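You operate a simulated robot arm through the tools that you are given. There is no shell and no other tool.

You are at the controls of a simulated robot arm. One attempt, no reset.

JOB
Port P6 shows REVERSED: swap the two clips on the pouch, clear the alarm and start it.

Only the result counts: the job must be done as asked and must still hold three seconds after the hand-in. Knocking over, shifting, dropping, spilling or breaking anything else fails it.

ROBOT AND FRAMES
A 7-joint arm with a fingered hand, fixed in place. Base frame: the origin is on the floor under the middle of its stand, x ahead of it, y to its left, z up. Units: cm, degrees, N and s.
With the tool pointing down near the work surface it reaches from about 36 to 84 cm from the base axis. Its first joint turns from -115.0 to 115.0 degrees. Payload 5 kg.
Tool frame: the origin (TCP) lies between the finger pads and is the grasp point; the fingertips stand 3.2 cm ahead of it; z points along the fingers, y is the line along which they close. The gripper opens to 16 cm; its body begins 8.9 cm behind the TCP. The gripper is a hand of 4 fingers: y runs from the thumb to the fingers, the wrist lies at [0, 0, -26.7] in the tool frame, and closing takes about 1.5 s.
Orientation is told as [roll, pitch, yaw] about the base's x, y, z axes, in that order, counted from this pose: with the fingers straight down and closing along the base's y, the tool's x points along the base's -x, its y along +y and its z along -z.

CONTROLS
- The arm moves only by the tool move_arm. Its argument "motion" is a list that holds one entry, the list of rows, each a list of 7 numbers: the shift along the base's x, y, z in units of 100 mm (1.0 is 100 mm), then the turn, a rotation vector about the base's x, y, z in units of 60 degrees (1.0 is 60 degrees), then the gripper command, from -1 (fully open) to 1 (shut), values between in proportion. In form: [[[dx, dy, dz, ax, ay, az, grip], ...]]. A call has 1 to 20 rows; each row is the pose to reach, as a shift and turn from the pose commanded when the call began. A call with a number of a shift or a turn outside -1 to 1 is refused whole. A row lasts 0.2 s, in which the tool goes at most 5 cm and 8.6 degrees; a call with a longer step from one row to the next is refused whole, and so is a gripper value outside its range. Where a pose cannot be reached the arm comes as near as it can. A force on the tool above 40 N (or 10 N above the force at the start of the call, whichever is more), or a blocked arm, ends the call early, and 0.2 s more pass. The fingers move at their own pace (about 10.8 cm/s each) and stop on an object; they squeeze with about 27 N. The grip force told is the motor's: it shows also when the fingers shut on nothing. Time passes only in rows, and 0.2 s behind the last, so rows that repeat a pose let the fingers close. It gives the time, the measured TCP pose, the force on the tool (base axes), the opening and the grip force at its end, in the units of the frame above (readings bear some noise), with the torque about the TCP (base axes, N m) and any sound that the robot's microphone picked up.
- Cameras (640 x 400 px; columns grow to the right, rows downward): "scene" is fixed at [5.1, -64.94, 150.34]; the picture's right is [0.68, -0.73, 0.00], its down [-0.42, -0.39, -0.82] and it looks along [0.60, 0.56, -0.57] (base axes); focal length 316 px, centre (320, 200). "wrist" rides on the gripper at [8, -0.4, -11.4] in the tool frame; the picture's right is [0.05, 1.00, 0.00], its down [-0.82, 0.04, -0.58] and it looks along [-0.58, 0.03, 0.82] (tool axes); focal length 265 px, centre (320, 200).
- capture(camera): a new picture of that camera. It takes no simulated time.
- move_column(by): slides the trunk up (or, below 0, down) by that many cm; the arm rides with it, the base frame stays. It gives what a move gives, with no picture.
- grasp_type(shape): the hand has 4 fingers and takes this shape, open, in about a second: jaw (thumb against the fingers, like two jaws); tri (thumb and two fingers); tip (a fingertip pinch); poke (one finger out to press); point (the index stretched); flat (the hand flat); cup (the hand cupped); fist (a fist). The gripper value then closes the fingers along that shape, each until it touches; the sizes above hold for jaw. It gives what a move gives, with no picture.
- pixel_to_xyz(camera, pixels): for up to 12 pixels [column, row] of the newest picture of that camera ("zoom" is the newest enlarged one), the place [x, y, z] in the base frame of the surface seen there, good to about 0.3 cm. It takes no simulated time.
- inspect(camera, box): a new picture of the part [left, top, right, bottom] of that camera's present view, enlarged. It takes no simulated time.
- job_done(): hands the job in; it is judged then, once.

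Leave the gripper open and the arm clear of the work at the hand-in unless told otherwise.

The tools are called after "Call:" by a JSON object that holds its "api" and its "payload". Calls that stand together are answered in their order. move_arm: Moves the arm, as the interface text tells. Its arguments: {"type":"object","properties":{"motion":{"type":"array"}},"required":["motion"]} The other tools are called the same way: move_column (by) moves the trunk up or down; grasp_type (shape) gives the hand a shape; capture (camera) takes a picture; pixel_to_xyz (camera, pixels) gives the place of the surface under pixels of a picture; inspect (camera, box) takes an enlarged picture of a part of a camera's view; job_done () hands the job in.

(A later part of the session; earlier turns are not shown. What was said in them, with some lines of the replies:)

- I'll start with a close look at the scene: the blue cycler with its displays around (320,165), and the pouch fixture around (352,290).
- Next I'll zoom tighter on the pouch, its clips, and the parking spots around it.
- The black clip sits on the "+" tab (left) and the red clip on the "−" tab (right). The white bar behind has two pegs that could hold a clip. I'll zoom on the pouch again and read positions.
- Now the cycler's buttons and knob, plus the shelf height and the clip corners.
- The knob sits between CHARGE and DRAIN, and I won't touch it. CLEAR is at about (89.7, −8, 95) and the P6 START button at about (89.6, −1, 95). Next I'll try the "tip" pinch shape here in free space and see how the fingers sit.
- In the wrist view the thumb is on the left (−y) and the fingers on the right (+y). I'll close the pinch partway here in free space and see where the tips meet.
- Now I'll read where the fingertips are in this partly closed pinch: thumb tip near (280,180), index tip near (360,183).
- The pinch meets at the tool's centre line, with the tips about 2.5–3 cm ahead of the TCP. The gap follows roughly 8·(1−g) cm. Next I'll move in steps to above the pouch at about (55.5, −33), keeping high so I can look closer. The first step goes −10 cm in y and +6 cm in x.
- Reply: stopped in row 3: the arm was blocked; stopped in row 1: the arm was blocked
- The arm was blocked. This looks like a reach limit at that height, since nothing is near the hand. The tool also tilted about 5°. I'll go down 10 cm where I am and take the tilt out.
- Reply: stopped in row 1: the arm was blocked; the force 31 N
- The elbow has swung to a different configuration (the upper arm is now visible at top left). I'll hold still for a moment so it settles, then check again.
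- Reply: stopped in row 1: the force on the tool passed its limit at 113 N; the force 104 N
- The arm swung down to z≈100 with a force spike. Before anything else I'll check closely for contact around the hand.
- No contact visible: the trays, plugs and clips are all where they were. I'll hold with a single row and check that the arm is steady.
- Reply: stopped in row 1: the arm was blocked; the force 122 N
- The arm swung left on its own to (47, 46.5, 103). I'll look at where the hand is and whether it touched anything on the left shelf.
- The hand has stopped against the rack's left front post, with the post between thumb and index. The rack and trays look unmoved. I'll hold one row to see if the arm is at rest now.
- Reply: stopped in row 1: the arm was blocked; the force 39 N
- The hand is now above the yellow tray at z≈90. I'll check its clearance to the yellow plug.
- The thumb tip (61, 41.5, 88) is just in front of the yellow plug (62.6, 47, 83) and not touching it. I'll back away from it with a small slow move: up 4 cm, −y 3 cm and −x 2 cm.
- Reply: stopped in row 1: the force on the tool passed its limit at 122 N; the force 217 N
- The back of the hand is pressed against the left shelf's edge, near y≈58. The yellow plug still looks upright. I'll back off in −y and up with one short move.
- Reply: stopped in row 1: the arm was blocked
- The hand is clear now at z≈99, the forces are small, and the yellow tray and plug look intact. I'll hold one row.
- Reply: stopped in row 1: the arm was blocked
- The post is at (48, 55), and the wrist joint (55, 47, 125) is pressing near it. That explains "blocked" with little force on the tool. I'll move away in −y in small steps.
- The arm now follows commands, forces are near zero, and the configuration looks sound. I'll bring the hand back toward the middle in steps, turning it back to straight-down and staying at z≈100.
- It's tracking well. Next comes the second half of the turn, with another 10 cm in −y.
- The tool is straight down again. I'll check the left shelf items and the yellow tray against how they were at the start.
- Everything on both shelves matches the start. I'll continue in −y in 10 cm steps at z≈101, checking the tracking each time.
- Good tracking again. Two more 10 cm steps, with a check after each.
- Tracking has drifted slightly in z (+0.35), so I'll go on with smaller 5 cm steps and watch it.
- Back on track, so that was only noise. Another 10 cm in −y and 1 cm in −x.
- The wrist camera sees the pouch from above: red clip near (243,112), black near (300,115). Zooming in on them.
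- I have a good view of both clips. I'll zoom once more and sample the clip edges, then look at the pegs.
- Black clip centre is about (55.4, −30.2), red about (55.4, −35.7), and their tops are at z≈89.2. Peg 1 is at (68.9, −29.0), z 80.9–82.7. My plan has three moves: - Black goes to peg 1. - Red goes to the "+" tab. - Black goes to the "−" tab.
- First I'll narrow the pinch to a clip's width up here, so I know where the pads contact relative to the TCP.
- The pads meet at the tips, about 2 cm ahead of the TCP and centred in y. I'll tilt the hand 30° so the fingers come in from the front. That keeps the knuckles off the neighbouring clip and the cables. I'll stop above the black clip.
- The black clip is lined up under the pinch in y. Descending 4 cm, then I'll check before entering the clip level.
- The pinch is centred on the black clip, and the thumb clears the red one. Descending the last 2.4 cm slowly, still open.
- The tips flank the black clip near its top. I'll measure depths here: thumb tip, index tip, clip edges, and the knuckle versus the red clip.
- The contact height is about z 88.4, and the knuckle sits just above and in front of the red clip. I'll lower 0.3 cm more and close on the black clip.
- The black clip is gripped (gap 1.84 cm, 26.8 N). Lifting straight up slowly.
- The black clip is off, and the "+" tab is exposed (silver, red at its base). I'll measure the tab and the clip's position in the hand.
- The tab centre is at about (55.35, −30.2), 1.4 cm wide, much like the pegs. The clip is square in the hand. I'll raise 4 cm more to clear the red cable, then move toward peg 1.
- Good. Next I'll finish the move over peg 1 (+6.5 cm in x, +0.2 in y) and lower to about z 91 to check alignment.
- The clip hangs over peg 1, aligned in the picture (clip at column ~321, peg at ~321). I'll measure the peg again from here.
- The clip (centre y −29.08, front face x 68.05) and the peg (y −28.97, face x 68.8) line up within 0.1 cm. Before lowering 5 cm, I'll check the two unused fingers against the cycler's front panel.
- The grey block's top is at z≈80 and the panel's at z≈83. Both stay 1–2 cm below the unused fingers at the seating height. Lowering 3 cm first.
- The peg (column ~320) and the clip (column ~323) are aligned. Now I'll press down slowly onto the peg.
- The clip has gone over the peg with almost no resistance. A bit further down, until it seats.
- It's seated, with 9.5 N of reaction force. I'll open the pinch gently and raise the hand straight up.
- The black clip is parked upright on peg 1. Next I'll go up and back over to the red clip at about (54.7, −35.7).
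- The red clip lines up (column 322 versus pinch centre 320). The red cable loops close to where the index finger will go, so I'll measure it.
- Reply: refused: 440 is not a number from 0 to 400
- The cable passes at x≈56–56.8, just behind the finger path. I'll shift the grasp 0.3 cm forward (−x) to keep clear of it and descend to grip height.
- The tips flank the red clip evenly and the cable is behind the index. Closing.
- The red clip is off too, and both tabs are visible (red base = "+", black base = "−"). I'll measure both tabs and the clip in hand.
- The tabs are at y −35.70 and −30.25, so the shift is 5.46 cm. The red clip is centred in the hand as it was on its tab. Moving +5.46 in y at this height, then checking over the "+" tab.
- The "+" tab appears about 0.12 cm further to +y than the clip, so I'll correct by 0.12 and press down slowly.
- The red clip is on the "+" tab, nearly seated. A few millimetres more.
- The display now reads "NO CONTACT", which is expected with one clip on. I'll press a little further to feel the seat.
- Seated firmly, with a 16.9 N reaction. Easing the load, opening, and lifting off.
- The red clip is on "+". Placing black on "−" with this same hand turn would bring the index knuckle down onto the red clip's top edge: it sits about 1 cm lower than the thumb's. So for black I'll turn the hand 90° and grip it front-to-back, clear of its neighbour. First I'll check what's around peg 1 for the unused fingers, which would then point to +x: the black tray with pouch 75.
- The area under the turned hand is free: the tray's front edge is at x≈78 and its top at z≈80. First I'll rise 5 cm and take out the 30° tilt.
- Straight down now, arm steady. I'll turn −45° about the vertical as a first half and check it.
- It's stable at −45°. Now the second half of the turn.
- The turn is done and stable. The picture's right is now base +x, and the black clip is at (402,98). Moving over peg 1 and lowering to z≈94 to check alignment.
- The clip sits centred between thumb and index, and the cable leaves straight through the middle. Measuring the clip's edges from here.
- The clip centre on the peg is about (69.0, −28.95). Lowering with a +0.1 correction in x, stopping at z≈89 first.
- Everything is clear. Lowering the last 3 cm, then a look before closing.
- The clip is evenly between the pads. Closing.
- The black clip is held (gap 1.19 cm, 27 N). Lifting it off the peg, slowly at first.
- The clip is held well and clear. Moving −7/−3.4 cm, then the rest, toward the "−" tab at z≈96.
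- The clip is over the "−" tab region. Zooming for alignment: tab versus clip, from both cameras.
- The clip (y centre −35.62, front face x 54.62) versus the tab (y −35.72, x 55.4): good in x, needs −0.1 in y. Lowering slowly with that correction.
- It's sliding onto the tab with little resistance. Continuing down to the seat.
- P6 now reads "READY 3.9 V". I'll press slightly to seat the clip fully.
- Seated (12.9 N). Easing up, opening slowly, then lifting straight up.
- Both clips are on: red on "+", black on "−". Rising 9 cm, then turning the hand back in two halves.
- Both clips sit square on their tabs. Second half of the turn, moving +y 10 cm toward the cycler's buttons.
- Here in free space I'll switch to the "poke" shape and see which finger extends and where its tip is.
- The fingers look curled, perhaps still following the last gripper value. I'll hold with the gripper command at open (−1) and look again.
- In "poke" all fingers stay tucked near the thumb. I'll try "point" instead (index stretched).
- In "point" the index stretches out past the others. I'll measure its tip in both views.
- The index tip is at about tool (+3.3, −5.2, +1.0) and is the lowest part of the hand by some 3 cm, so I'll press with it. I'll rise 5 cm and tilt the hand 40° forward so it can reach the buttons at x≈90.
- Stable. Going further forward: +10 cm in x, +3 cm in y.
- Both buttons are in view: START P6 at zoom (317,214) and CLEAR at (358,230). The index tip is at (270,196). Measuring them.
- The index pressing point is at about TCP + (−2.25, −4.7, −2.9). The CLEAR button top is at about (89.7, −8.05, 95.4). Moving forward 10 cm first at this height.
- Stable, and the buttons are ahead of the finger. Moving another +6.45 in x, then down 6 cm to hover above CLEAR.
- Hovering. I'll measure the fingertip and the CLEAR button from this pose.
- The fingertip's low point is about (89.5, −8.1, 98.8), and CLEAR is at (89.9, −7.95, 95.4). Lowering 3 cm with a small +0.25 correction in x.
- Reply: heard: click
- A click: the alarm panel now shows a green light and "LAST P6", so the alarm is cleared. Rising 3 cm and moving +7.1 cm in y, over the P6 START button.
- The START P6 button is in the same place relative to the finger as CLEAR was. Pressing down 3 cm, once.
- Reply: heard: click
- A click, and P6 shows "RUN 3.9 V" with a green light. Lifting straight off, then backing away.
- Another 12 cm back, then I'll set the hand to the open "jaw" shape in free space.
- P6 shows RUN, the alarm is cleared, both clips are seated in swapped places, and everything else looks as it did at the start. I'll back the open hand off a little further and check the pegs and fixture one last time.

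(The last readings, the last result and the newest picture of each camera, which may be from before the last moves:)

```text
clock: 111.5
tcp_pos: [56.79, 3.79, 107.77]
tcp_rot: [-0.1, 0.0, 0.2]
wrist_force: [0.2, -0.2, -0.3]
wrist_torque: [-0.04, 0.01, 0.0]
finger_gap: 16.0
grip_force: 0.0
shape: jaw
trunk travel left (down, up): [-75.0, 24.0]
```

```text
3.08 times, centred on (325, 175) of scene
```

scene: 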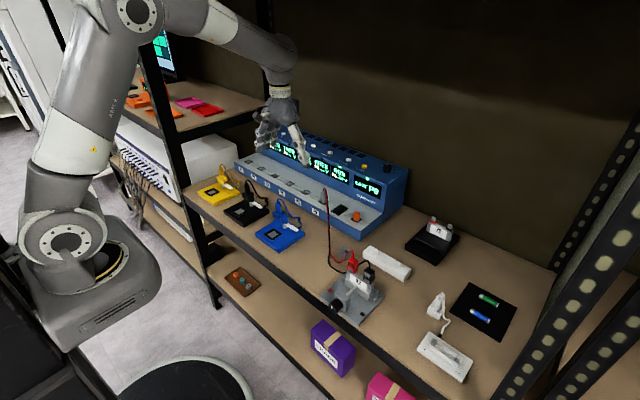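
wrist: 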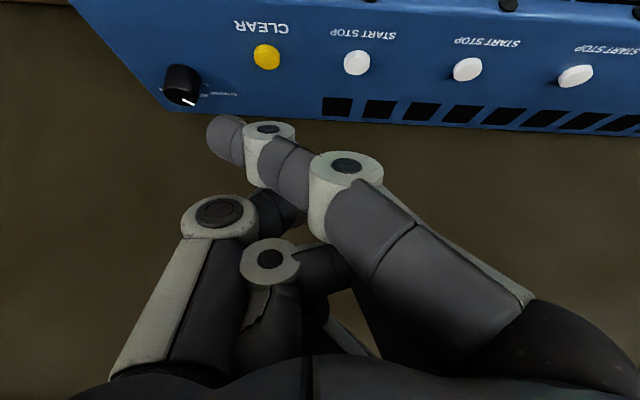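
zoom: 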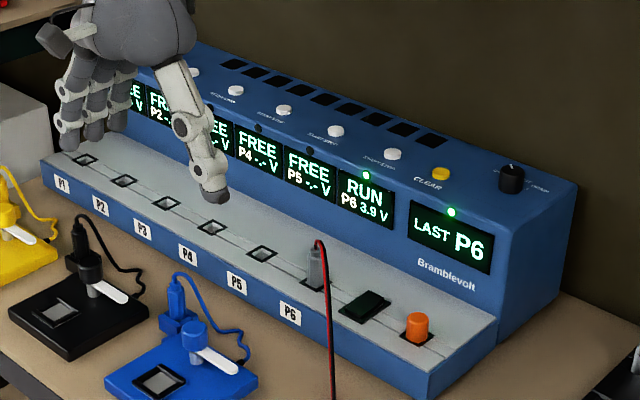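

The peg bar and fixture read at the same positions as at the start. Red is on "+" and black on "−". P6 shows RUN 3.9 V and the alarm panel is green ("LAST P6"). The arm is still, with the hand open and clear, so I'm handing in.

Call:
{"api": "job_done", "payload": {}}

```text
The job is handed in.
```

Port P6 is running: the two clips on the pouch are swapped, the alarm is cleared, and the display reads RUN 3.9 V. I've handed the job in, but no verdict has come back.

- **Clips:** Red is now on the "+" tab and black on the "−" tab, both pressed fully home. I parked black on the white bar's peg while I moved red.
- **Alarm and start:** I pressed CLEAR once and the alarm panel went green ("LAST P6"). I pressed START on P6 once and it went from READY to RUN. I didn't touch the mode knob.
- **Arm swing:** Early on, the arm went out of control for about two seconds. It swung left into the rack's front post and the edge of the left shelf, with forces up to about 210 N. Nothing looked moved afterwards: the trays, plugs, shelf items and fixture all matched the starting pictures.
- **End state:** The hand is open and clear of the work.
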